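You operate a simulated robot arm through the tools that you are given. There is no shell and no other tool. Be economical: measure what you need, move in short steps, check, and stop when the job is done.

Carry out the task below with a simulated two-armed robot. There is one attempt and no reset: what you move stays moved.

Task
Put the steel fitting marked "T30" from the white table top on the metal block there and the steel fitting that says "T97" on the bottom shelf of the black cart. Put the blue carton labelled "caps" from the white table top on top of the purple binder and the blue carton labelled "feet" on the front of the fixture table. Stack the 20 yellow block from the white table top on top of the 25 yellow block. Take the steel cap and leave it on the lower shelf of the skid cart. Fetch the tape runner and set it on the green card. Fetch the rolled drawing labelled "P25" and stand it on top of the filter cover. Do these in any order. Set down upright: steel fitting, tape runner, rolled drawing.

It is judged by the outcome, as a careful person would: the job done as asked, and still so three seconds after it is handed in. It fails if anything else is knocked over, pushed out of place, dropped, spilled or broken. A push-on lid holds only when it is set on centred and level and pressed home; a screw cap is set on level and turned clockwise until tight.

Robot
Two 7-joint arms with two-finger parallel grippers on one trunk, on a base that drives. Base frame: it is fixed to the floor where the robot stands at the start and does not move with it; the origin is under the middle of the robot, x ahead of it, y to its left, z up; the surface under the hand at the start is at about z = 740. Lengths are in mm, angles in rad, forces in N, time in s.
The left shoulder is at the start at [50, 165, 1105], the right one opposite. With the tool pointing down near the work surface each hand reaches from about 100 to 680 mm from the robot's upright axis, wherever it stands, measured 20 degrees to its own side. Places, roughly: binder [750, 500, 750]; blue carton [750, -250, 750]; bottom shelf of the black cart [2100, 900, 200]; filter cover (8x8x4 cm) [4800, 2000, 900]; front of the fixture table [900, 4800, 900]; green card [1000, -250, 750]; lower shelf of the skid cart [4900, 2800, 300]; metal block (9x9x3 cm) [500, 300, 800]; rolled drawing [8750, 4750, 750]; steel cap (6x6x5 cm) [2000, 800, 500]; steel fitting [500, -250, 750]; tape runner (7x6x8 cm) [2300, 700, 900]; yellow block [750, 0, 750]. Payload 3.91 kg a hand.
The tool frame of a hand sits at the grasp point between the pads (the TCP): z along the fingers, y along the line on which they close. The tips reach 30 mm beyond it. The gripper opens to 110 mm. The fingers are 20 mm wide and 10 mm thick; the gripper's body (48 by 112 mm) begins 55 mm behind the TCP.
Orientation is told as [roll, pitch, yaw] about the base's x, y, z axes, in that order, counted from this pose: with the fingers straight down and closing along the base's y, the tool's x points along the base's -x, its y along +y and its z along -z.

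Tools
- The arms move only by the tool apply_moves. It takes "left_rows", "right_rows" or both (then of equal length, played together; a hand with none holds still); each is a list of rows, each a list of 3 entries, a list of its own where there are three numbers: the shift along the base's x, y, z in units of 20 mm (1.0 is 20 mm), then the turn, a rotation vector about the base's x, y, z in units of 4 degrees (1.0 is 4 degrees), then the opening, from 0 (shut) to 1 (fully open). In form: [[[x, y, z], [ax, ay, az], claw], ...]. A call has 1 to 12 rows; each row shifts and turns the commanded pose from where the row before left it. A call with a number of a shift or a turn outside -1 to 1 is refused whole. Each row takes 0.2 s and may step no farther than 50 mm and 0.15 rad from the row before; otherwise, or with a gripper value out of range, the whole call is refused. A pose out of reach is approached as far as the arm can. The call stops where the force on the tool passes 40 N (or 10 N more than at its start, if that is more) or the arm is blocked; 0.2 s more then pass. Each finger travels about 45 mm/s and halts on what it meets, pressing with about 25 N; the grip force reading is that of the motor and also rises with nothing between the fingers. The clock runs only during rows and for 0.2 s after the last one: add rows that do not move to give the fingers time. It gives the time, the measured TCP pose, the force on the tool (base axes), the opening and the grip force at its end, in the units of the frame above (readings bear some noise), with the torque about the TCP (base axes, N m) and any sound that the robot's microphone picked up.
- Cameras (640 x 400 px; columns grow to the right, rows downward): "scene" is now at [112.2, -3.7, 1264.1]; the picture's right is [-0.03, -1.00, 0.00], its down [-0.66, 0.02, -0.75] and it looks along [0.75, -0.03, -0.66] (base axes); focal length 249 px, centre (320, 200). "left" rides on the left gripper at [72, -17, -103] in its tool frame; the picture's right is [0.23, 0.97, 0.00], its down [-0.76, 0.18, -0.62] and it looks along [-0.61, 0.14, 0.78] (tool axes); focal length 222 px, centre (320, 200). "right" rides on the right gripper at [72, 17, -103] in its tool frame; the picture's right is [-0.23, 0.97, 0.00], its down [-0.76, -0.18, -0.62] and it looks along [-0.61, -0.14, 0.78] (tool axes); focal length 222 px, centre (320, 200). There is no depth. A picture from a camera that has moved, and an enlarged one, comes with that camera's place and axes in the base frame and with its lens.
- grab_frame(camera): a new picture of that camera. The clock stands still meanwhile.
- raise_lower(by): slides the trunk up (or, below 0, down) by that many mm; the arms and the scene camera ride with it, the base frame stays. It gives what a move gives, with no picture.
- steer(legs): drives the robot by 1 to 6 legs, each [ahead, left, turn to the left] in mm, mm and rad, along the robot's own axes; the way and the turn of a leg run together, so that a leg with both is an arc; at most 1500 mm and 3.142 rad a leg. The arms and the cameras ride along, it lands a little off, and it stops where it bumps. It gives what a move gives.
- turn_head(pan, tilt): turns the head with the scene camera to pan (to the left, within 1.396 rad either way) and tilt (down, from -0.506 to 1.204), counted from straight ahead of the robot. It gives what a move gives.
- enlarge(camera, box): a new picture of the part [left, top, right, bottom] of that camera's present view, enlarged. The clock stands still meanwhile.
- job_done(): hands the job in; it is judged then, once.

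Go step by step. Nothing tells you exact positions but the pictures and the camera data: compare them with the known pose of the tool, close in by small moves and look again before you grip or let go. The budget is 483 turns and 226 pictures, counting those below and the enlarged ones. Unless the task says otherwise, let go and move clear before handing in, and close with one line.

The tools are called after ">>>" by a JSON object that holds its "fn" and its "kwargs". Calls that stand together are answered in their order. apply_moves: Moves the arms, as the interface text tells. Its arguments: {"type":"object","properties":{"left_rows":{"type":"array","items":{"type":"array"}},"right_rows":{"type":"array","items":{"type":"array"}}},"required":[]} The other tools are called the same way: raise_lower (by) slides the trunk up or down; steer (legs) drives the base; turn_head (pan, tilt) turns the head that bears the scene camera; grab_frame (camera) takes a picture; enlarge (camera, box) takes an enlarged picture of a part of a camera's view; job_done () hands the job in.

At the start:

```text
time: 0.0
left_position: [476.5, 212.9, 993.0]
left_tcp_rot: [-0.001, 0.0, -0.001]
left_contact_force: [-0.3, -0.1, -0.2]
left_ft_torque: [-0.03, -0.01, -0.02]
left_finger_gap: 110.1
left_finger_force: 0.0
right_position: [453.4, -197.4, 1028.6]
right_tcp_rot: [0.001, 0.001, -0.001]
right_contact_force: [0.4, -0.1, 0.2]
right_ft_torque: [0.02, -0.03, 0.02]
right_finger_gap: 110.0
right_finger_force: 0.1
trunk travel left (down, up): [-325.0, 178.0]
robot x, y, heading: [-2.5, -0.1, 0.002]
head pan, tilt: [-0.035, 0.721]
```

scene: 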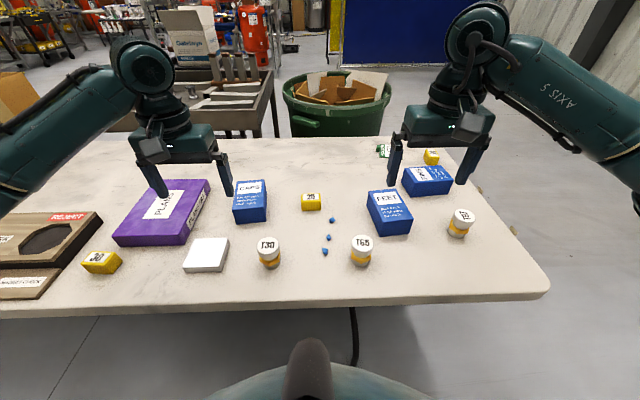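
right: 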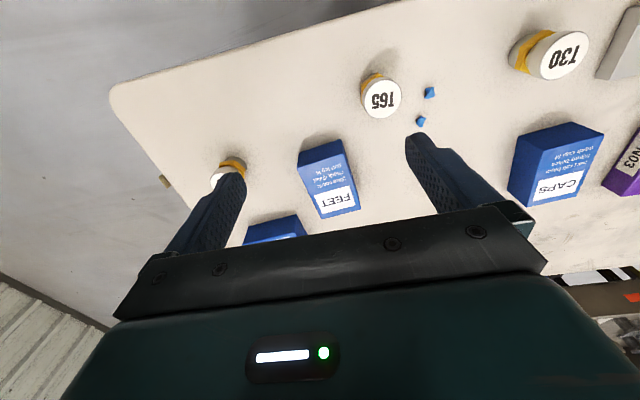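
left: 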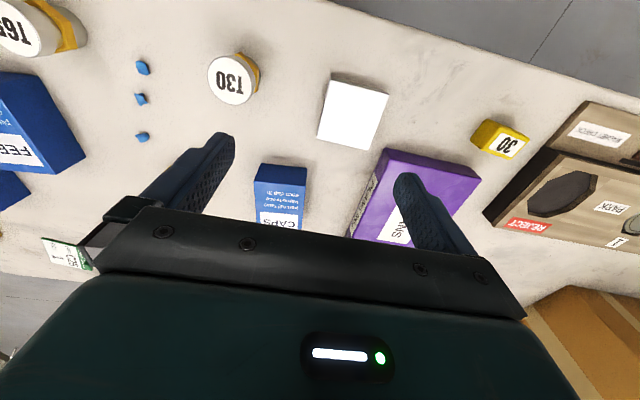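

I see the white table with three fittings, three blue cartons, yellow blocks, the binder and a white/metal block. I'll enlarge to read the labels.

>>> {"fn": "enlarge", "kwargs": {"camera": "scene", "box": [80, 130, 320, 300]}}

>>> {"fn": "enlarge", "kwargs": {"camera": "scene", "box": [290, 130, 530, 280]}}

>>> {"fn": "turn_head", "kwargs": {"pan": 0.6, "tilt": 0.35}}

>>> {"fn": "grab_frame", "kwargs": {"camera": "scene"}}

```text
2.35 times, centred on (200, 215) of scene
camera zoom: at [112.2, -3.7, 1264.1], right [-0.03, -1.0, 0.0], down [-0.66, 0.02, -0.75], along [0.75, -0.03, -0.66], focal length 587 px, centre (602, 165)
```

zoom: 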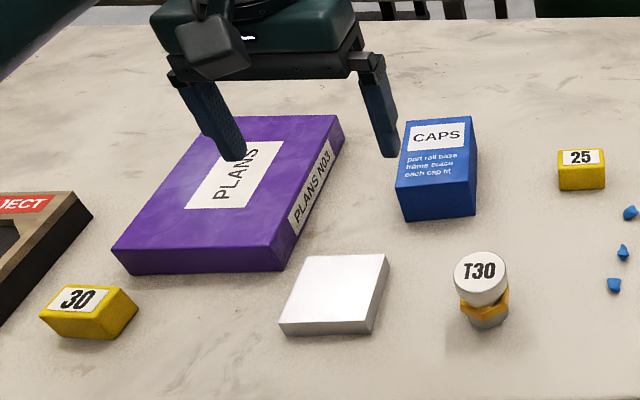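

```text
2.67 times, centred on (410, 205) of scene
camera zoom: at [112.2, -3.7, 1264.1], right [-0.03, -1.0, 0.0], down [-0.66, 0.02, -0.75], along [0.75, -0.03, -0.66], focal length 665 px, centre (80, 187)
```

zoom: 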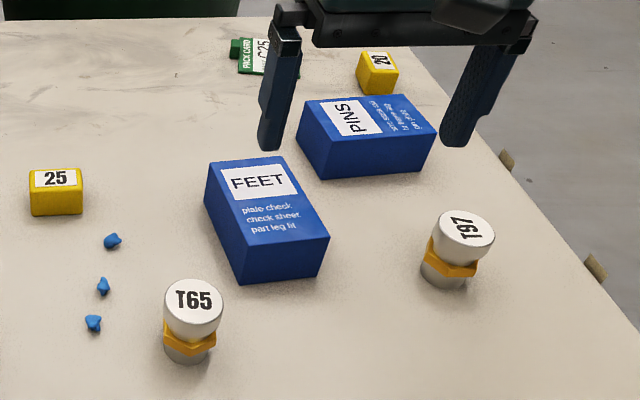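

```text
time: 1.0
left_position: [475.4, 213.2, 993.1]
left_tcp_rot: [0.0, 0.0, 0.0]
left_contact_force: [0.5, 0.2, -0.3]
left_ft_torque: [0.02, 0.0, -0.01]
left_finger_gap: 110.0
left_finger_force: 0.1
right_position: [451.2, -198.4, 1028.6]
right_tcp_rot: [0.0, -0.001, -0.001]
right_contact_force: [0.3, -0.3, 0.2]
right_ft_torque: [-0.01, -0.04, -0.04]
right_finger_gap: 110.3
right_finger_force: 0.2
trunk travel left (down, up): [-325.0, 178.0]
robot x, y, heading: [-0.7, 0.2, 0.0]
head pan, tilt: [0.6, 0.351]
```

```text
220 pictures are left
camera scene: at [105.0, 51.7, 1297.2], right [0.56, -0.83, 0.0], down [-0.28, -0.19, -0.94], along [0.78, 0.53, -0.34], focal length 249 px, centre (320, 200)
```

scene: 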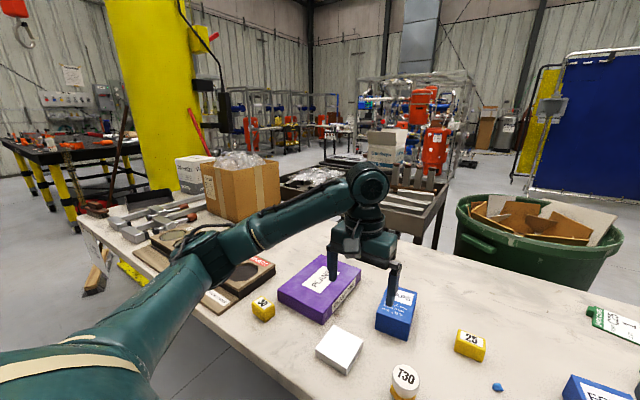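

The labels read clearly. T30 is at about (479,104) and the metal block at about (490,261). I'll hover the left hand over T30 and look.

>>> {"fn": "apply_moves", "kwargs": {"left_rows": [[[0.03, -0.91, -0.9], [0, 0, 0], 1], [[0.03, -0.91, -0.9], [0, 0, 0], 1], [[0.03, -0.91, -0.9], [0, 0, 0], 1], [[0.03, -0.91, -0.9], [0, 0, 0], 1], [[0.03, -0.91, -0.9], [0, 0, 0], 1], [[0.03, -0.91, -0.9], [0, 0, 0], 1]]}}

>>> {"fn": "grab_frame", "kwargs": {"camera": "left"}}

```text
time: 2.4
left_position: [479.6, 102.1, 884.4]
left_tcp_rot: [0.0, -0.002, 0.0]
left_contact_force: [0.7, -0.4, -0.8]
left_ft_torque: [-0.01, 0.0, 0.01]
left_finger_gap: 110.0
left_finger_force: 0.1
right_position: [451.4, -197.9, 1029.3]
right_tcp_rot: [0.0, 0.0, 0.001]
right_contact_force: [0.8, 1.2, 0.2]
right_ft_torque: [0.0, 0.02, 0.01]
right_finger_gap: 110.1
right_finger_force: 0.1
trunk travel left (down, up): [-325.0, 178.0]
robot x, y, heading: [2.2, 4.3, 0.004]
head pan, tilt: [0.6, 0.351]
```

```text
219 pictures are left
camera left: at [405.9, 85.1, 987.7], right [-0.23, 0.97, 0.0], down [0.76, 0.18, 0.62], along [0.61, 0.14, -0.78], focal length 222 px, centre (320, 200)
```

left: 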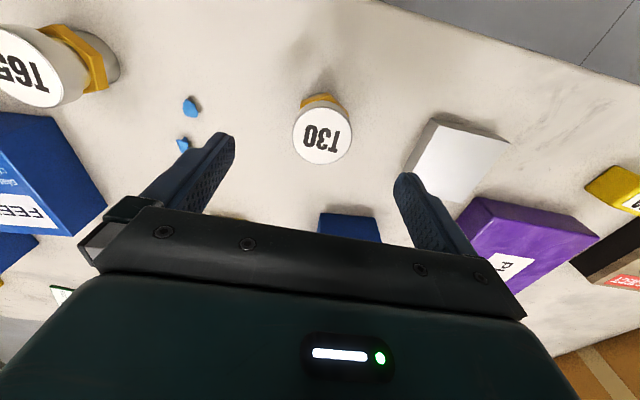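

The fitting is centred. I'll descend and grip.

>>> {"fn": "apply_moves", "kwargs": {"left_rows": [[[0, 0.1, -1], [0, 0, 0], 1], [[0, 0, -1], [0, 0, 0], 1], [[0, 0, -1], [0, 0, 0], 1], [[0, 0, -1], [0, 0, 0], 1], [[0, 0, -1], [0, 0, 0], 1], [[0, 0, 0], [0, 0, 0], 1], [[0, 0, 0], [0, 0, 0], 0], [[0, 0, 0], [0, 0, 0], 0], [[0, 0, 0], [0, 0, 0], 0], [[0, 0, 0], [0, 0, 0], 0], [[0, 0, 0], [0, 0, 0], 0], [[0, 0, 0], [0, 0, 0], 0]]}}

>>> {"fn": "grab_frame", "kwargs": {"camera": "left"}}

```text
time: 5.0
left_position: [478.9, 105.1, 783.9]
left_tcp_rot: [-0.001, 0.0, -0.002]
left_contact_force: [-0.4, 0.3, -0.2]
left_ft_torque: [-0.06, 0.05, 0.01]
left_finger_gap: 53.1
left_finger_force: 24.5
right_position: [452.0, -197.5, 1029.2]
right_tcp_rot: [-0.001, 0.0, 0.0]
right_contact_force: [0.2, -0.7, -0.1]
right_ft_torque: [0.01, -0.02, -0.03]
right_finger_gap: 109.9
right_finger_force: 0.0
trunk travel left (down, up): [-325.0, 178.0]
robot x, y, heading: [0.1, -1.0, -0.004]
head pan, tilt: [0.6, 0.351]
```

```text
218 pictures are left
camera left: at [406.4, 87.6, 888.4], right [-0.23, 0.97, 0.0], down [0.76, 0.18, 0.62], along [0.61, 0.14, -0.78], focal length 222 px, centre (320, 200)
```

left: 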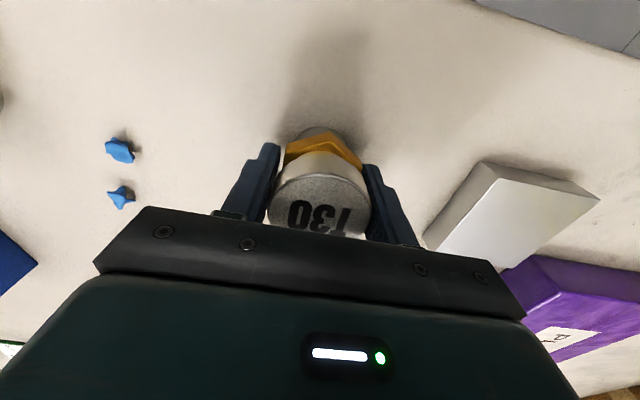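

T30 is gripped. I'll lift it and move over the metal block.

>>> {"fn": "apply_moves", "kwargs": {"left_rows": [[[0, 0, 1], [0, 0, 0], 0], [[0, 0, 1], [0, 0, 0], 0], [[0, 0, 1], [0, 0, 0], 0], [[0, 0, 0.5], [0, 0, 0], 0], [[0.07, 0.98, 0], [0, 0, 0], 0], [[0.07, 0.98, 0], [0, 0, 0], 0], [[0.07, 0.98, 0], [0, 0, 0], 0], [[0.07, 0.98, 0], [0, 0, 0], 0], [[0.07, 0.98, 0], [0, 0, 0], 0], [[0.07, 0.98, 0], [0, 0, 0], 0], [[0.07, 0.98, 0], [0, 0, 0], 0], [[0.07, 0.98, 0], [0, 0, 0], 0]]}}

>>> {"fn": "grab_frame", "kwargs": {"camera": "left"}}

>>> {"fn": "turn_head", "kwargs": {"pan": 0.3, "tilt": 0.8}}

>>> {"fn": "grab_frame", "kwargs": {"camera": "scene"}}

```text
time: 7.6
left_position: [489.6, 263.1, 853.1]
left_tcp_rot: [-0.001, 0.004, -0.002]
left_contact_force: [-1.0, -0.3, -1.5]
left_ft_torque: [-0.01, -0.01, 0.02]
left_finger_gap: 52.6
left_finger_force: 25.6
right_position: [453.0, -198.1, 1028.1]
right_tcp_rot: [0.0, 0.0, -0.001]
right_contact_force: [0.2, -0.2, 0.6]
right_ft_torque: [-0.02, -0.02, 0.02]
right_finger_gap: 110.3
right_finger_force: 0.0
trunk travel left (down, up): [-325.0, 178.0]
robot x, y, heading: [0.4, -3.0, -0.002]
head pan, tilt: [0.6, 0.351]
```

```text
217 pictures are left
camera left: at [416.9, 245.5, 956.6], right [-0.23, 0.97, 0.0], down [0.76, 0.18, 0.62], along [0.61, 0.14, -0.78], focal length 222 px, centre (320, 200)
```

left: 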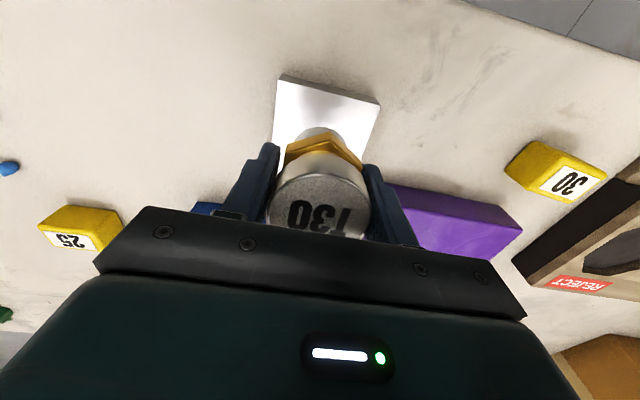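

```text
time: 8.5
left_position: [489.7, 262.5, 852.9]
left_tcp_rot: [0.0, -0.001, 0.0]
left_contact_force: [0.4, 1.5, -2.3]
left_ft_torque: [-0.02, -0.02, 0.03]
left_finger_gap: 53.0
left_finger_force: 24.9
right_position: [451.6, -196.4, 1027.9]
right_tcp_rot: [-0.001, 0.0, 0.0]
right_contact_force: [-0.1, -0.1, -0.4]
right_ft_torque: [0.03, 0.0, 0.03]
right_finger_gap: 110.0
right_finger_force: 0.1
trunk travel left (down, up): [-325.0, 178.0]
robot x, y, heading: [2.4, -2.6, -0.0]
head pan, tilt: [0.3, 0.799]
```

```text
216 pictures are left
camera scene: at [105.3, 23.2, 1257.7], right [0.3, -0.96, 0.0], down [-0.68, -0.21, -0.7], along [0.67, 0.21, -0.72], focal length 249 px, centre (320, 200)
```

scene: 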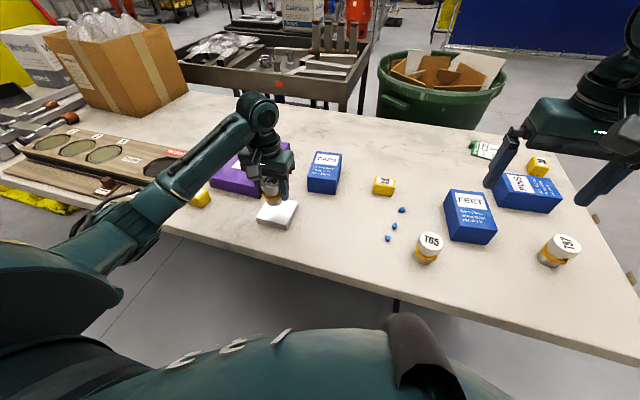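

The block centre is at about (495,263). I'll lower gently.

>>> {"fn": "apply_moves", "kwargs": {"left_rows": [[[0.25, 0, -1], [0, 0, 0], 0], [[0, 0, -0.5], [0, 0, 0], 0], [[0, 0, -0.1], [0, 0, 0], 0], [[0, 0, -0.1], [0, 0, 0], 0], [[0, 0, -0.1], [0, 0, 0], 0], [[0, 0, -0.05], [0, 0, 0], 0]]}}

>>> {"fn": "grab_frame", "kwargs": {"camera": "left"}}

```text
time: 9.9
left_position: [495.1, 262.4, 818.7]
left_tcp_rot: [0.0, 0.001, 0.001]
left_contact_force: [-0.4, -0.3, -1.3]
left_ft_torque: [0.02, -0.03, -0.01]
left_finger_gap: 52.9
left_finger_force: 24.6
right_position: [451.7, -196.8, 1028.4]
right_tcp_rot: [0.0, 0.0, -0.001]
right_contact_force: [-0.5, 0.3, 0.5]
right_ft_torque: [0.01, 0.0, 0.01]
right_finger_gap: 110.2
right_finger_force: 0.1
trunk travel left (down, up): [-325.0, 178.0]
robot x, y, heading: [-0.1, 0.2, 0.002]
head pan, tilt: [0.3, 0.799]
```

```text
215 pictures are left
camera left: at [422.7, 244.2, 922.1], right [-0.23, 0.97, 0.0], down [0.76, 0.18, 0.62], along [0.61, 0.14, -0.78], focal length 222 px, centre (320, 200)
```

left: 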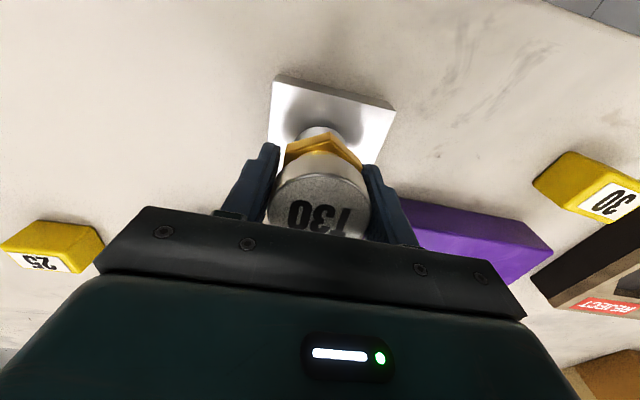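

>>> {"fn": "apply_moves", "kwargs": {"left_rows": [[[0, 0, -0.1], [0, 0, 0], 0], [[0, 0, -0.1], [0, 0, 0], 0], [[0, 0, -0.1], [0, 0, 0], 0], [[0, 0, -0.1], [0, 0, 0], 0], [[0, 0, -0.1], [0, 0, 0], 0], [[0, 0, -0.1], [0, 0, 0], 0]]}}

```text
time: 11.3
left_position: [495.0, 260.6, 809.1]
left_tcp_rot: [0.001, -0.004, 0.0]
left_contact_force: [-1.9, 0.8, 9.9]
left_ft_torque: [0.08, 0.29, -0.04]
left_finger_gap: 52.9
left_finger_force: 25.0
right_position: [451.6, -196.4, 1029.4]
right_tcp_rot: [0.0, 0.0, 0.0]
right_contact_force: [0.2, -0.3, 0.4]
right_ft_torque: [0.03, 0.03, 0.03]
right_finger_gap: 110.2
right_finger_force: 0.1
trunk travel left (down, up): [-325.0, 178.0]
robot x, y, heading: [-1.6, 1.3, 0.001]
head pan, tilt: [0.3, 0.799]
```

Contact is made (about 10 N). I'll release and lift.

>>> {"fn": "apply_moves", "kwargs": {"left_rows": [[[0, 0, 0], [0, 0, 0], 0.7], [[0, 0, 0], [0, 0, 0], 1], [[0, 0, 0], [0, 0, 0], 1], [[0, 0, 0], [0, 0, 0], 1], [[0, 0, 1], [0, 0, 0], 1], [[0, 0, 1], [0, 0, 0], 1], [[0, 0, 1], [0, 0, 0], 1], [[0, 0, 1], [0, 0, 0], 1], [[0, 0, 1], [0, 0, 0], 1], [[0, 0, 1], [0, 0, 0], 1]]}}

>>> {"fn": "grab_frame", "kwargs": {"camera": "left"}}

```text
time: 13.5
left_position: [496.0, 261.1, 925.7]
left_tcp_rot: [0.0, -0.001, 0.0]
left_contact_force: [-0.1, 0.0, -0.2]
left_ft_torque: [0.04, -0.04, 0.0]
left_finger_gap: 110.0
left_finger_force: 0.2
right_position: [451.1, -197.3, 1028.5]
right_tcp_rot: [-0.001, 0.0, -0.001]
right_contact_force: [-0.6, -0.3, -0.1]
right_ft_torque: [-0.03, 0.03, 0.03]
right_finger_gap: 109.9
right_finger_force: 0.1
trunk travel left (down, up): [-325.0, 178.0]
robot x, y, heading: [0.0, -0.5, -0.0]
head pan, tilt: [0.3, 0.799]
```

```text
214 pictures are left
camera left: at [423.7, 244.3, 1029.8], right [-0.23, 0.97, 0.0], down [0.76, 0.18, 0.62], along [0.61, 0.14, -0.78], focal length 222 px, centre (320, 200)
```

left: 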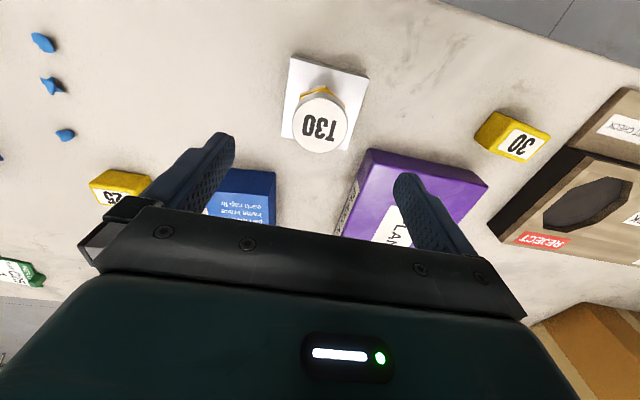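

T30 is on the block. Next is the caps carton: I'll hover the left hand over it.

>>> {"fn": "apply_moves", "kwargs": {"left_rows": [[[0.9, -0.45, 0], [0, 0, 0], 1], [[0.9, -0.45, 0], [0, 0, 0], 1], [[0.9, -0.45, 0], [0, 0, 0], 1], [[0.9, -0.45, 0], [0, 0, 0], 1], [[0.9, -0.45, 0], [0, 0, 0], 1], [[0.9, -0.45, 0], [0, 0, 0], 1], [[0.9, -0.45, 0], [0, 0, 0], 1], [[0.9, -0.45, 0], [0, 0, 0], 1], [[0.9, -0.45, 0], [0, 0, 0], 1], [[0.9, -0.45, 0], [0, 0, 0], 1]]}}

>>> {"fn": "grab_frame", "kwargs": {"camera": "left"}}

>>> {"fn": "turn_head", "kwargs": {"pan": 0.2, "tilt": 1.0}}

>>> {"fn": "grab_frame", "kwargs": {"camera": "scene"}}

```text
time: 15.7
left_position: [659.6, 177.4, 926.5]
left_tcp_rot: [0.001, 0.001, -0.003]
left_contact_force: [0.0, -0.8, 0.0]
left_ft_torque: [0.01, 0.01, 0.05]
left_finger_gap: 109.6
left_finger_force: 0.1
left hand out of reach, approached as far as the arm can: row 10
right_position: [451.9, -197.7, 1029.1]
right_tcp_rot: [-0.001, -0.001, 0.0]
right_contact_force: [0.5, 0.3, 0.5]
right_ft_torque: [0.04, -0.02, 0.02]
right_finger_gap: 109.9
right_finger_force: 0.0
trunk travel left (down, up): [-325.0, 178.0]
robot x, y, heading: [-1.7, -0.2, 0.001]
head pan, tilt: [0.3, 0.799]
```

```text
213 pictures are left
camera left: at [585.8, 159.9, 1029.8], right [-0.23, 0.97, 0.0], down [0.76, 0.18, 0.62], along [0.61, 0.14, -0.78], focal length 222 px, centre (320, 200)
```

left: 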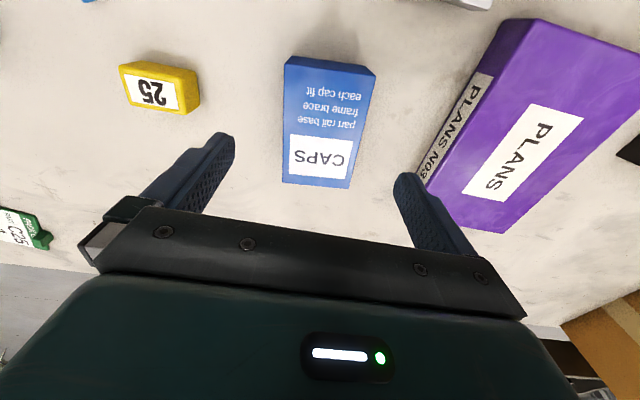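

```text
time: 16.4
left_position: [657.3, 176.7, 925.4]
left_tcp_rot: [0.0, 0.001, 0.0]
left_contact_force: [0.5, 0.7, 0.3]
left_ft_torque: [-0.02, -0.01, 0.0]
left_finger_gap: 110.0
left_finger_force: 0.1
right_position: [452.0, -198.5, 1027.6]
right_tcp_rot: [0.0, 0.001, 0.0]
right_contact_force: [-0.7, -0.6, 0.0]
right_ft_torque: [0.0, 0.02, 0.07]
right_finger_gap: 110.0
right_finger_force: 0.0
trunk travel left (down, up): [-325.0, 178.0]
robot x, y, heading: [-1.5, 2.4, -0.003]
head pan, tilt: [0.201, 1.0]
```

```text
212 pictures are left
camera scene: at [96.4, 13.1, 1242.5], right [0.2, -0.98, 0.0], down [-0.82, -0.17, -0.54], along [0.53, 0.11, -0.84], focal length 249 px, centre (320, 200)
```

scene: 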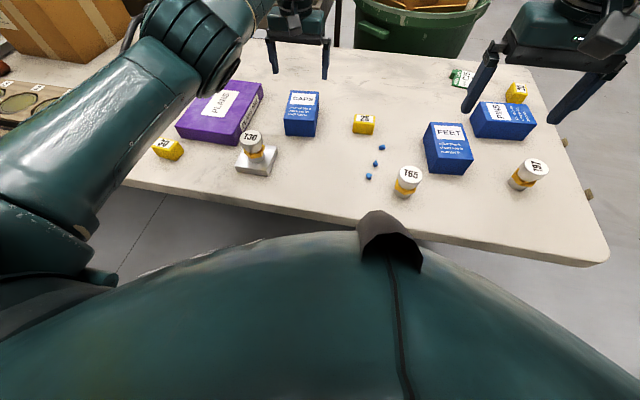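

The carton is at about (680,184), just out of reach, and the binder is farther still. Before driving closer I'll check base clearance with the right wrist camera, turned to look back and down.

>>> {"fn": "apply_moves", "kwargs": {"right_rows": [[[-0.5, 0, 0], [0, 1, 0], 1], [[-0.5, 0, 0], [0, 1, 0], 1], [[-0.5, 0, 0], [0, 1, 0], 1], [[-0.5, 0, 0], [0, 1, 0], 1], [[-0.5, 0, 0], [0, 1, 0], 1], [[-0.5, 0, 0], [0, 1, 0], 1], [[-0.5, 0, 0], [0, 1, 0], 1], [[-0.5, 0, 0], [0, 1, 0], 1], [[-0.5, 0, 0], [0, 1, 0], 1], [[-0.5, 0, 0], [0, 1, 0], 1], [[-0.5, 0, 0], [0, 1, 0], 1], [[-0.5, 0, 0], [0, 1, 0], 1]]}}

>>> {"fn": "grab_frame", "kwargs": {"camera": "right"}}

```text
time: 19.1
left_position: [657.3, 177.1, 926.4]
left_tcp_rot: [0.0, 0.0, 0.0]
left_contact_force: [-0.6, 0.0, 1.5]
left_ft_torque: [0.02, -0.02, 0.0]
left_finger_gap: 110.3
left_finger_force: 0.1
right_position: [332.6, -197.6, 1028.8]
right_tcp_rot: [0.001, 0.839, 0.0]
right_contact_force: [0.7, -0.3, 0.0]
right_ft_torque: [-0.02, -0.01, 0.03]
right_finger_gap: 110.2
right_finger_force: 0.0
trunk travel left (down, up): [-325.0, 178.0]
robot x, y, heading: [-1.7, 2.0, -0.002]
head pan, tilt: [0.201, 1.0]
```

```text
211 pictures are left
camera right: at [361.1, -180.4, 1151.5], right [0.15, 0.97, -0.17], down [0.97, -0.18, -0.15], along [-0.18, -0.14, -0.97], focal length 222 px, centre (320, 200)
```

right: 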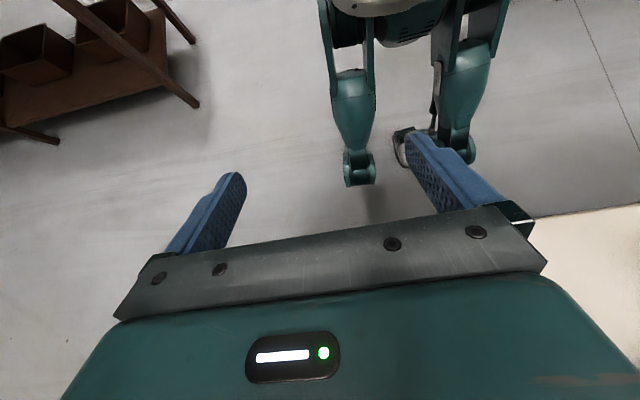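

The robot stands on narrow wheeled legs with ample clearance. I'll restore the right hand and drive 120 mm ahead.

>>> {"fn": "apply_moves", "kwargs": {"right_rows": [[[0, 0, 0], [0, -1, 0], 1], [[0, 0, 0], [0, -1, 0], 1], [[0, 0, 0], [0, -1, 0], 1], [[0, 0, 0], [0, -1, 0], 1], [[0, 0, 0], [0, -1, 0], 1], [[0, 0, 0], [0, -1, 0], 1], [[0, 0, 0], [0, -1, 0], 1], [[0, 0, 0], [0, -1, 0], 1], [[0, 0, 0], [0, -1, 0], 1], [[0, 0, 0], [0, -1, 0], 1], [[0, 0, 0], [0, -1, 0], 1], [[0, 0, 0], [0, -1, 0], 1]]}}

>>> {"fn": "steer", "kwargs": {"legs": [[120, 0, 0]]}}

>>> {"fn": "grab_frame", "kwargs": {"camera": "left"}}

>>> {"fn": "grab_frame", "kwargs": {"camera": "scene"}}

```text
time: 21.6
left_position: [658.0, 178.0, 924.9]
left_tcp_rot: [-0.001, -0.001, -0.001]
left_contact_force: [-0.5, 0.5, -0.2]
left_ft_torque: [0.04, 0.03, -0.01]
left_finger_gap: 110.1
left_finger_force: 0.0
right_position: [332.6, -197.0, 1028.9]
right_tcp_rot: [0.001, -0.003, 0.001]
right_contact_force: [0.4, 0.1, 0.1]
right_ft_torque: [0.02, 0.03, 0.0]
right_finger_gap: 109.9
right_finger_force: 0.0
trunk travel left (down, up): [-325.0, 178.0]
robot x, y, heading: [0.4, -0.9, 0.004]
head pan, tilt: [0.201, 1.0]
```

```text
time: 22.9
left_position: [778.6, 176.4, 925.7]
left_tcp_rot: [0.0, 0.001, 0.0]
left_contact_force: [-0.1, -0.3, 0.3]
left_ft_torque: [0.0, 0.04, -0.01]
left_finger_gap: 110.3
left_finger_force: 0.0
right_position: [452.1, -198.5, 1027.3]
right_tcp_rot: [0.001, 0.0, -0.001]
right_contact_force: [0.0, -0.4, 0.3]
right_ft_torque: [0.05, 0.06, -0.02]
right_finger_gap: 109.8
right_finger_force: 0.1
trunk travel left (down, up): [-325.0, 178.0]
robot x, y, heading: [116.8, 1.8, -0.002]
head pan, tilt: [0.201, 1.0]
```

```text
210 pictures are left
camera left: at [704.8, 159.6, 1029.6], right [-0.23, 0.97, 0.0], down [0.76, 0.18, 0.62], along [0.61, 0.14, -0.78], focal length 222 px, centre (320, 200)
```

left: 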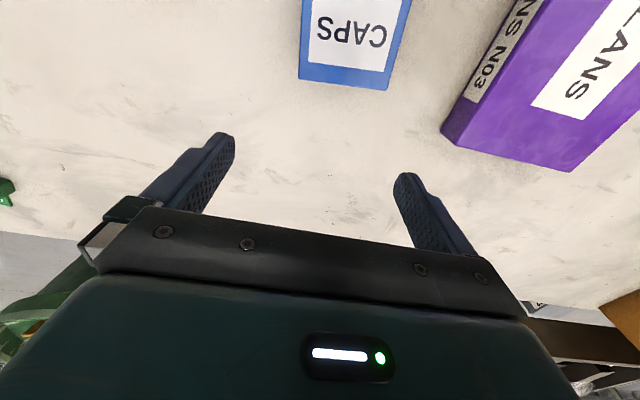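

```text
209 pictures are left
camera scene: at [215.6, 13.0, 1242.4], right [0.2, -0.98, 0.0], down [-0.83, -0.17, -0.54], along [0.53, 0.11, -0.84], focal length 249 px, centre (320, 200)
```

scene: 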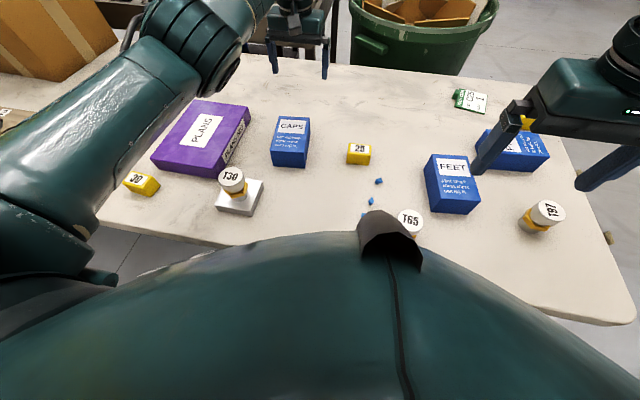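

I'll align over the carton (centre about (680,184), yaw about 0.11) and look.

>>> {"fn": "apply_moves", "kwargs": {"left_rows": [[[-0.98, 0.08, 0], [0, 0, 0.8], 1], [[-0.98, 0.08, 0], [0, 0, 0.8], 1], [[-0.98, 0.08, -0.95], [0, 0, 0], 1], [[-0.98, 0.08, -0.95], [0, 0, 0], 1], [[-0.98, 0.08, -0.95], [0, 0, 0], 1], [[0, 0, -0.95], [0, 0, 0], 1]]}}

>>> {"fn": "grab_frame", "kwargs": {"camera": "left"}}

```text
time: 24.3
left_position: [678.5, 185.3, 849.8]
left_tcp_rot: [0.0, 0.001, 0.114]
left_contact_force: [-0.6, 0.5, -0.1]
left_ft_torque: [-0.01, -0.01, 0.01]
left_finger_gap: 110.0
left_finger_force: 0.0
right_position: [450.6, -197.0, 1027.6]
right_tcp_rot: [0.0, 0.001, 0.0]
right_contact_force: [-0.1, 0.8, -0.9]
right_ft_torque: [0.01, 0.02, -0.02]
right_finger_gap: 110.2
right_finger_force: 0.1
trunk travel left (down, up): [-325.0, 178.0]
robot x, y, heading: [116.0, 0.3, -0.001]
head pan, tilt: [0.201, 1.0]
```

```text
208 pictures are left
camera left: at [609.0, 160.3, 954.2], right [-0.33, 0.94, 0.0], down [0.74, 0.26, 0.62], along [0.59, 0.21, -0.78], focal length 222 px, centre (320, 200)
```

left: 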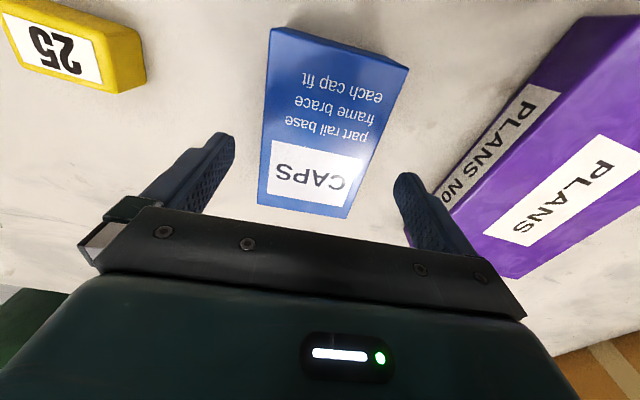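

It is well aligned. I'll descend and grip.

>>> {"fn": "apply_moves", "kwargs": {"left_rows": [[[0.15, 0, -1], [0, 0, 0], 1], [[0, 0, -1], [0, 0, 0], 1], [[0, 0, -1], [0, 0, 0], 1], [[0, 0, -0.6], [0, 0, 0], 1], [[0, 0, 0], [0, 0, 0], 0.5], [[0, 0, 0], [0, 0, 0], 0.5], [[0, 0, 0], [0, 0, 0], 0.5], [[0, 0, 0], [0, 0, 0], 0.5]]}}

```text
time: 26.1
left_position: [681.4, 186.4, 777.3]
left_tcp_rot: [0.002, 0.001, 0.112]
left_contact_force: [1.2, -1.1, -0.4]
left_ft_torque: [-0.07, -0.15, -0.02]
left_finger_gap: 85.1
left_finger_force: 24.2
right_position: [450.4, -197.2, 1028.2]
right_tcp_rot: [0.001, -0.001, 0.0]
right_contact_force: [0.4, -0.4, 0.3]
right_ft_torque: [0.0, -0.01, -0.03]
right_finger_gap: 110.2
right_finger_force: 0.0
trunk travel left (down, up): [-325.0, 178.0]
robot x, y, heading: [114.4, -0.5, 0.001]
head pan, tilt: [0.201, 1.0]
```

Gripped (85 mm). The binder top is centred at about (664,420). I'll lift the carton and carry it over.

>>> {"fn": "apply_moves", "kwargs": {"left_rows": [[[0, 0, 1], [0, 0, 0], 0.5], [[0, 0, 1], [0, 0, 0], 0.5], [[0, 0, 1], [0, 0, 0], 0.5], [[0, 0, 1], [0, 0, 0], 0.5], [[0, 0, 1], [0, 0, 0], 0.5], [[0, 0, 0], [0, 0, 0], 0.5]]}}

>>> {"fn": "apply_moves", "kwargs": {"left_rows": [[[-0.1, 0.98, 0], [0, 0, 0], 0.5], [[-0.1, 0.98, 0], [0, 0, 0], 0.5], [[-0.1, 0.98, 0], [0, 0, 0], 0.5], [[-0.1, 0.98, 0], [0, 0, 0], 0.5], [[-0.1, 0.98, 0], [0, 0, 0], 0.5], [[-0.1, 0.98, 0], [0, 0, 0], 0.5], [[-0.1, 0.98, 0], [0, 0, 0], 0.5], [[-0.1, 0.98, 0], [0, 0, 0], 0.5], [[-0.1, 0.98, 0], [0, 0, 0], 0.5], [[-0.1, 0.98, 0], [0, 0, 0], 0.5], [[-0.1, 0.98, 0], [0, 0, 0], 0.5], [[-0.1, 0.98, 0], [0, 0, 0], 0.5]]}}

>>> {"fn": "turn_head", "kwargs": {"pan": 0.5, "tilt": 0.8}}

>>> {"fn": "grab_frame", "kwargs": {"camera": "scene"}}

>>> {"fn": "grab_frame", "kwargs": {"camera": "left"}}

```text
time: 27.5
left_position: [683.6, 186.1, 876.5]
left_tcp_rot: [0.002, 0.0, 0.113]
left_contact_force: [-0.4, 0.3, -2.1]
left_ft_torque: [0.02, 0.01, -0.01]
left_finger_gap: 84.7
left_finger_force: 25.0
right_position: [451.0, -196.0, 1028.2]
right_tcp_rot: [0.0, 0.0, 0.001]
right_contact_force: [0.3, 0.3, -0.1]
right_ft_torque: [0.02, -0.02, -0.02]
right_finger_gap: 110.0
right_finger_force: 0.0
trunk travel left (down, up): [-325.0, 178.0]
robot x, y, heading: [119.2, 3.0, -0.001]
head pan, tilt: [0.201, 1.0]
```

```text
time: 30.1
left_position: [658.5, 421.5, 879.0]
left_tcp_rot: [0.001, -0.001, 0.112]
left_contact_force: [-0.4, -0.7, -3.0]
left_ft_torque: [-0.01, -0.02, 0.01]
left_finger_gap: 85.2
left_finger_force: 24.8
right_position: [451.7, -196.9, 1027.8]
right_tcp_rot: [0.001, -0.002, 0.0]
right_contact_force: [0.5, 0.0, 0.0]
right_ft_torque: [-0.01, 0.02, 0.04]
right_finger_gap: 109.8
right_finger_force: 0.0
trunk travel left (down, up): [-325.0, 178.0]
robot x, y, heading: [120.1, 1.3, 0.003]
head pan, tilt: [0.201, 1.0]
```

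```text
time: 30.9
left_position: [658.7, 420.2, 877.9]
left_tcp_rot: [-0.001, 0.001, 0.112]
left_contact_force: [1.1, -0.2, -2.9]
left_ft_torque: [0.0, 0.01, -0.02]
left_finger_gap: 84.8
left_finger_force: 25.2
right_position: [450.7, -197.7, 1028.5]
right_tcp_rot: [0.001, 0.002, -0.002]
right_contact_force: [0.0, 0.2, 0.7]
right_ft_torque: [0.03, -0.03, -0.05]
right_finger_gap: 109.7
right_finger_force: 0.1
trunk travel left (down, up): [-325.0, 178.0]
robot x, y, heading: [118.4, 2.2, -0.001]
head pan, tilt: [0.499, 0.799]
```

```text
207 pictures are left
camera scene: at [217.7, 37.9, 1257.5], right [0.48, -0.88, 0.0], down [-0.63, -0.34, -0.7], along [0.61, 0.33, -0.72], focal length 249 px, centre (320, 200)
```

scene: 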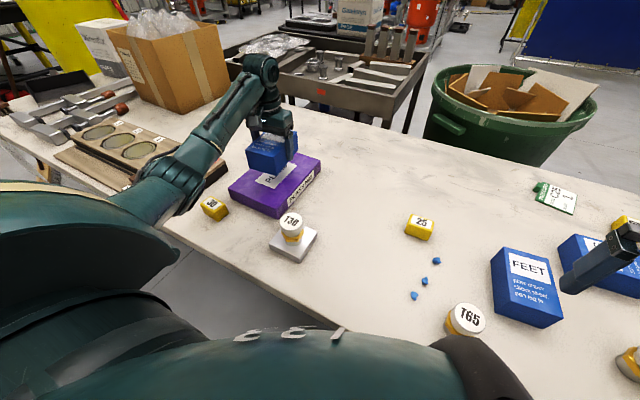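

```text
206 pictures are left
camera left: at [588.3, 394.9, 982.5], right [-0.33, 0.94, 0.0], down [0.74, 0.26, 0.62], along [0.59, 0.21, -0.78], focal length 222 px, centre (320, 200)
```

left: 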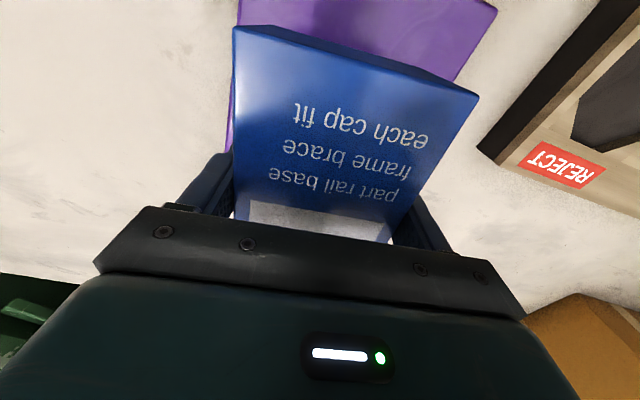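

Centred over the binder. I'll lower to contact.

>>> {"fn": "apply_moves", "kwargs": {"left_rows": [[[0, 0, -1], [0, 0, 0], 0.5], [[0, 0, -1], [0, 0, 0], 0.5], [[0, 0, -0.2], [0, 0, 0], 0.5], [[0, 0, -0.2], [0, 0, 0], 0.5], [[0, 0, -0.2], [0, 0, 0], 0.5], [[0, 0, -0.2], [0, 0, 0], 0.5], [[0, 0, -0.2], [0, 0, 0], 0.5], [[0, 0, -0.2], [0, 0, 0], 0.5], [[0, 0, -0.2], [0, 0, 0], 0.5], [[0, 0, -0.2], [0, 0, 0], 0.5]]}}

```text
time: 33.2
left_position: [660.6, 421.3, 815.4]
left_tcp_rot: [0.0, -0.016, 0.114]
left_contact_force: [-1.5, 0.3, 15.8]
left_ft_torque: [0.03, 0.91, 0.0]
left_finger_gap: 84.7
left_finger_force: 25.3
right_position: [449.6, -197.7, 1027.8]
right_tcp_rot: [0.001, -0.001, -0.001]
right_contact_force: [0.2, 0.7, 0.0]
right_ft_torque: [0.0, 0.0, 0.01]
right_finger_gap: 110.4
right_finger_force: 0.0
trunk travel left (down, up): [-325.0, 178.0]
robot x, y, heading: [121.0, -0.4, -0.002]
head pan, tilt: [0.499, 0.799]
stopped in row 10 (left hand): the force on the tool passed its limit at 41 N (the readings are from after the stop); the commanded pose is now the measured one
```

>>> {"fn": "apply_moves", "kwargs": {"left_rows": [[[0, 0, 0], [0, 0, 0], 1], [[0, 0, 0], [0, 0, 0], 1], [[0, 0, 0], [0, 0, 0], 1], [[0, 0, 1], [0, 0, 0], 1], [[0, 0, 1], [0, 0, 0], 1], [[0, 0, 1], [0, 0, 0], 1], [[0, 0, 1], [0, 0, 0], 1], [[0, 0, 1], [0, 0, 0], 1], [[0, 0, 1], [0, 0, 0], 1], [[0, 0, 1], [0, 0, 0], 1], [[0, 0, 1], [0, 0, 0], 1]]}}

>>> {"fn": "grab_frame", "kwargs": {"camera": "left"}}

>>> {"fn": "turn_head", "kwargs": {"pan": -0.3, "tilt": 0.75}}

>>> {"fn": "grab_frame", "kwargs": {"camera": "scene"}}

```text
time: 35.6
left_position: [659.9, 419.1, 971.7]
left_tcp_rot: [0.0, -0.009, 0.113]
left_contact_force: [0.0, -0.4, -0.3]
left_ft_torque: [0.0, 0.0, 0.01]
left_finger_gap: 110.0
left_finger_force: 0.1
right_position: [450.2, -197.3, 1027.9]
right_tcp_rot: [0.0, 0.0, -0.001]
right_contact_force: [0.0, -0.4, 0.2]
right_ft_torque: [0.0, 0.02, 0.01]
right_finger_gap: 110.1
right_finger_force: 0.0
trunk travel left (down, up): [-325.0, 178.0]
robot x, y, heading: [120.1, -0.1, -0.001]
head pan, tilt: [0.499, 0.799]
```

```text
205 pictures are left
camera left: at [588.0, 394.3, 1075.1], right [-0.34, 0.94, 0.0], down [0.73, 0.26, 0.63], along [0.59, 0.21, -0.78], focal length 222 px, centre (320, 200)
```

left: 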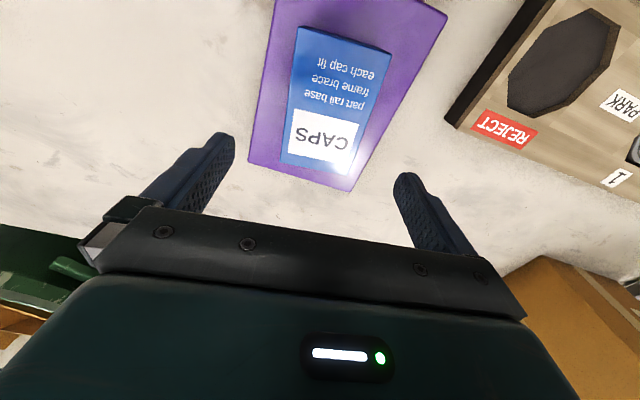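

```text
time: 36.7
left_position: [659.7, 421.1, 971.5]
left_tcp_rot: [-0.001, -0.011, 0.113]
left_contact_force: [0.0, 0.5, -0.3]
left_ft_torque: [-0.02, -0.03, -0.02]
left_finger_gap: 110.1
left_finger_force: 0.1
right_position: [449.8, -196.6, 1028.4]
right_tcp_rot: [-0.001, 0.0, -0.001]
right_contact_force: [1.1, 0.8, -0.4]
right_ft_torque: [-0.01, 0.02, -0.03]
right_finger_gap: 110.0
right_finger_force: 0.0
trunk travel left (down, up): [-325.0, 178.0]
robot x, y, heading: [117.1, 0.1, 0.004]
head pan, tilt: [-0.3, 0.75]
```

```text
204 pictures are left
camera scene: at [225.9, -25.2, 1261.6], right [-0.3, -0.96, 0.0], down [-0.65, 0.2, -0.73], along [0.7, -0.22, -0.68], focal length 249 px, centre (320, 200)
```

scene: 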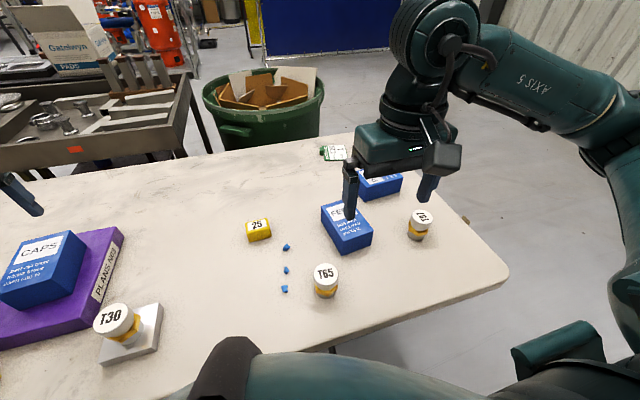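

The caps carton is on the binder. The 20 block at about (913,-456) must be reached from the table's right side, so I'll back off, strafe right, go ahead and turn left.

>>> {"fn": "steer", "kwargs": {"legs": [[-250, 0, 0], [0, -950, 0], [900, 0, 0], [0, 0, 1.571]]}}

>>> {"fn": "turn_head", "kwargs": {"pan": -0.2, "tilt": 0.8}}

>>> {"fn": "grab_frame", "kwargs": {"camera": "scene"}}

```text
time: 54.9
left_position: [349.6, -401.7, 970.8]
left_tcp_rot: [-0.002, -0.011, 1.677]
left_contact_force: [-0.4, 0.0, 0.0]
left_ft_torque: [-0.03, -0.02, -0.01]
left_finger_gap: 109.9
left_finger_force: 0.1
right_position: [965.6, -615.0, 1027.3]
right_tcp_rot: [0.0, 0.0, 1.565]
right_contact_force: [0.3, -0.3, -0.2]
right_ft_torque: [-0.01, -0.01, 0.01]
right_finger_gap: 109.5
right_finger_force: 0.1
trunk travel left (down, up): [-325.0, 178.0]
robot x, y, heading: [771.6, -943.8, 1.565]
head pan, tilt: [-0.3, 0.75]
```

```text
time: 55.5
left_position: [349.0, -402.8, 971.5]
left_tcp_rot: [0.001, -0.01, 1.678]
left_contact_force: [0.7, 0.4, -0.3]
left_ft_torque: [0.03, -0.01, 0.04]
left_finger_gap: 110.4
left_finger_force: 0.0
right_position: [964.8, -615.2, 1027.2]
right_tcp_rot: [0.001, 0.0, 1.565]
right_contact_force: [-0.1, -0.5, 0.0]
right_ft_torque: [-0.01, -0.01, 0.02]
right_finger_gap: 110.1
right_finger_force: 0.1
trunk travel left (down, up): [-325.0, 178.0]
robot x, y, heading: [766.0, -944.9, 1.563]
head pan, tilt: [-0.201, 0.799]
```

```text
203 pictures are left
camera scene: at [781.8, -837.8, 1257.6], right [0.98, -0.21, 0.0], down [-0.15, -0.7, -0.7], along [0.14, 0.68, -0.72], focal length 249 px, centre (320, 200)
```

scene: 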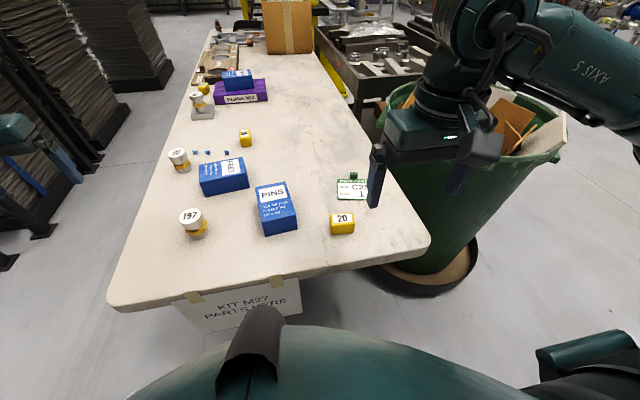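

From the right side, block 20 is at about (914,-466) and the green card at about (986,-325). I'll hover the right hand over block 20.

>>> {"fn": "apply_moves", "kwargs": {"right_rows": [[[-0.28, 0.83, -0.92], [0, 0, 0], 1], [[-0.28, 0.83, -0.92], [0, 0, 0], 1], [[-0.28, 0.83, -0.92], [0, 0, 0], 1], [[-0.28, 0.83, -0.92], [0, 0, 0], 1], [[-0.28, 0.83, -0.92], [0, 0, 0], 1], [[-0.28, 0.83, -0.92], [0, 0, 0], 1], [[-0.28, 0.83, -0.92], [0, 0, 0], 1], [[-0.28, 0.83, -0.92], [0, 0, 0], 1], [[-0.28, 0.83, -0.92], [0, 0, 0], 1]]}}

>>> {"fn": "grab_frame", "kwargs": {"camera": "right"}}

```text
time: 57.5
left_position: [349.4, -401.6, 971.6]
left_tcp_rot: [0.0, -0.012, 1.68]
left_contact_force: [-0.5, 0.3, 0.4]
left_ft_torque: [-0.01, -0.03, 0.03]
left_finger_gap: 110.1
left_finger_force: 0.1
right_position: [915.2, -466.2, 863.6]
right_tcp_rot: [0.0, 0.001, 1.566]
right_contact_force: [0.2, 0.1, 0.2]
right_ft_torque: [-0.02, 0.0, 0.0]
right_finger_gap: 110.1
right_finger_force: 0.1
trunk travel left (down, up): [-325.0, 178.0]
robot x, y, heading: [766.4, -942.8, 1.564]
head pan, tilt: [-0.201, 0.799]
```

```text
202 pictures are left
camera right: at [898.4, -537.7, 966.2], right [-0.97, 0.23, 0.0], down [0.18, 0.76, 0.62], along [0.15, 0.61, -0.78], focal length 222 px, centre (320, 200)
```

right: 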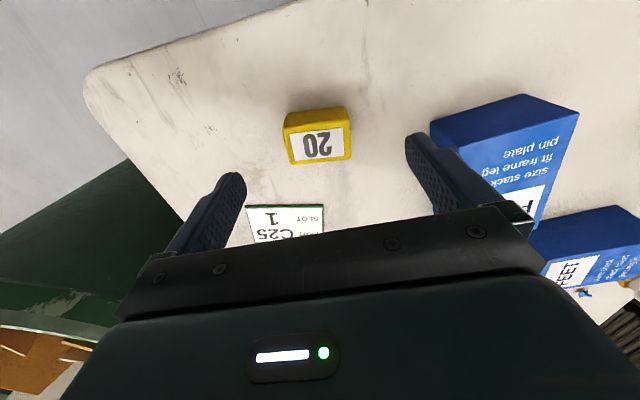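

Block 20's centre is at about (920,-454), yawed -0.15. I'll align, descend and grip.

>>> {"fn": "apply_moves", "kwargs": {"right_rows": [[[0.12, 0.3, -0.3], [0, 0, -1], 1], [[0.12, 0.3, -0.5], [0, 0, -1], 1], [[0, 0, -1], [0, 0, -0.15], 1], [[0, 0, -1], [0, 0, 0], 1], [[0, 0, -1], [0, 0, 0], 1], [[0, 0, -0.55], [0, 0, 0], 1], [[0, 0, 0], [0, 0, 0], 1], [[0, 0, 0], [0, 0, 0], 0.2], [[0, 0, 0], [0, 0, 0], 0.2], [[0, 0, 0], [0, 0, 0], 0.2], [[0, 0, 0], [0, 0, 0], 0.2], [[0, 0, 0], [0, 0, 0], 0.2]]}}

>>> {"fn": "grab_frame", "kwargs": {"camera": "right"}}

```text
time: 60.1
left_position: [349.0, -402.2, 972.6]
left_tcp_rot: [-0.001, -0.011, 1.678]
left_contact_force: [0.4, 0.0, -0.4]
left_ft_torque: [0.0, 0.0, -0.03]
left_finger_gap: 110.1
left_finger_force: 0.1
right_position: [921.9, -453.0, 776.5]
right_tcp_rot: [0.0, 0.001, 1.416]
right_contact_force: [-0.6, -0.4, 0.5]
right_ft_torque: [-0.04, 0.0, -0.03]
right_finger_gap: 60.5
right_finger_force: 24.4
trunk travel left (down, up): [-325.0, 178.0]
robot x, y, heading: [764.3, -944.2, 1.559]
head pan, tilt: [-0.201, 0.799]
```

```text
201 pictures are left
camera right: at [892.8, -521.9, 878.7], right [-0.93, 0.38, 0.0], down [0.29, 0.72, 0.62], along [0.23, 0.58, -0.78], focal length 222 px, centre (320, 200)
```

right: 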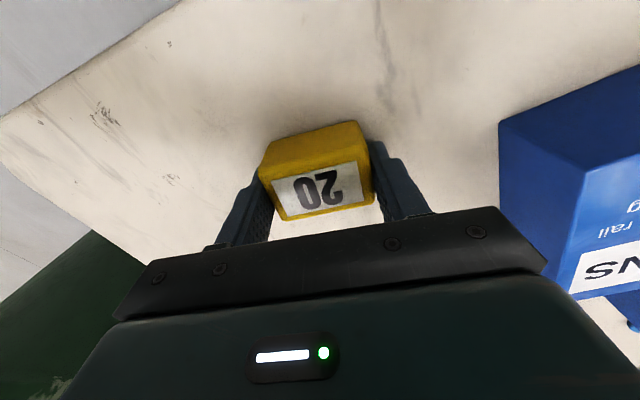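

Gripped. I'll lift and return to the front of the table.

>>> {"fn": "apply_moves", "kwargs": {"right_rows": [[[0, 0, 1], [0, 0, 0], 0.2], [[0, 0, 1], [0, 0, 0], 0.2], [[0, 0, 1], [0, 0, 0], 0.2], [[0, 0, 1], [0, 0, 0], 0.2], [[0, 0, 1], [0, 0, 0], 0.2], [[0, 0, 1], [0, 0, 0], 0.2], [[0, 0, 1], [0, 0, 0], 0.2], [[0, 0, 1], [0, 0, 0], 0.2], [[0, -0.5, 1], [0, 0, 0.75], 0.2], [[0, -0.5, 0], [0, 0, 1], 0.2], [[0, -0.5, 0], [0, 0, 0.4], 0.2]], "left_rows": [[[0.9, 0, 0], [0, 0, -0.8], 1], [[0.9, 0, 0], [0, 0, -0.8], 1], [[0.9, 0, 0], [0, 0, 0], 1], [[0.9, 0, 0], [0, 0, 0], 1], [[0.9, 0, 0], [0, 0, 0], 1], [[0, 0, 0], [0, 0, 0], 1], [[0, 0, 0], [0, 0, 0], 1], [[0, 0, 0], [0, 0, 0], 1], [[0, 0, 0], [0, 0, 0], 1], [[0, 0, 0], [0, 0, 0], 1], [[0, 0, 0], [0, 0, 0], 1]]}}

>>> {"fn": "steer", "kwargs": {"legs": [[0, 0, -1.571], [-900, 0, 0], [0, 780, 0], [250, 0, 0]]}}

>>> {"fn": "turn_head", "kwargs": {"pan": 0, "tilt": 0.8}}

>>> {"fn": "grab_frame", "kwargs": {"camera": "scene"}}

```text
time: 62.5
left_position: [439.6, -402.4, 972.8]
left_tcp_rot: [0.0, -0.01, 1.566]
left_contact_force: [0.6, 0.3, 0.0]
left_ft_torque: [-0.01, 0.01, -0.03]
left_finger_gap: 110.1
left_finger_force: 0.0
right_position: [921.1, -484.7, 956.7]
right_tcp_rot: [0.002, 0.001, 1.566]
right_contact_force: [0.1, -0.5, -1.3]
right_ft_torque: [0.0, 0.0, 0.02]
right_finger_gap: 60.1
right_finger_force: 25.0
trunk travel left (down, up): [-325.0, 178.0]
robot x, y, heading: [764.7, -943.0, 1.561]
head pan, tilt: [-0.201, 0.799]
```

```text
time: 79.3
left_position: [637.6, 154.6, 972.5]
left_tcp_rot: [0.0, -0.009, 0.016]
left_contact_force: [0.2, 1.2, 0.1]
left_ft_torque: [0.03, 0.01, -0.02]
left_finger_gap: 110.1
left_finger_force: 0.0
right_position: [565.5, -327.7, 956.7]
right_tcp_rot: [-0.001, 0.0, 0.015]
right_contact_force: [0.5, -0.2, -1.6]
right_ft_torque: [-0.02, 0.0, 0.02]
right_finger_gap: 59.6
right_finger_force: 24.8
trunk travel left (down, up): [-325.0, 178.0]
robot x, y, heading: [101.0, -179.5, 0.013]
head pan, tilt: [-0.201, 0.799]
```

```text
time: 80.0
left_position: [637.4, 154.9, 972.8]
left_tcp_rot: [0.0, -0.01, 0.017]
left_contact_force: [-0.3, -1.0, 0.0]
left_ft_torque: [0.0, 0.0, 0.01]
left_finger_gap: 109.7
left_finger_force: 0.0
right_position: [565.3, -327.2, 955.6]
right_tcp_rot: [0.001, 0.002, 0.018]
right_contact_force: [-0.4, -0.3, -1.5]
right_ft_torque: [0.0, 0.01, -0.02]
right_finger_gap: 59.7
right_finger_force: 24.9
trunk travel left (down, up): [-325.0, 178.0]
robot x, y, heading: [98.6, -179.5, 0.015]
head pan, tilt: [0.0, 0.799]
```

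```text
200 pictures are left
camera scene: at [209.8, -182.7, 1257.6], right [0.01, -1.0, 0.0], down [-0.72, -0.01, -0.7], along [0.7, 0.01, -0.72], focal length 249 px, centre (320, 200)
```

scene: 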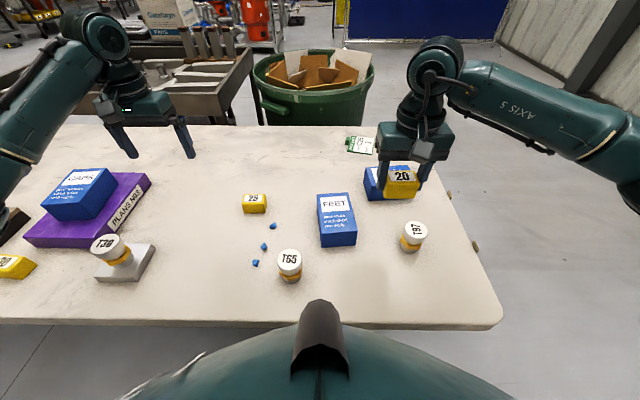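

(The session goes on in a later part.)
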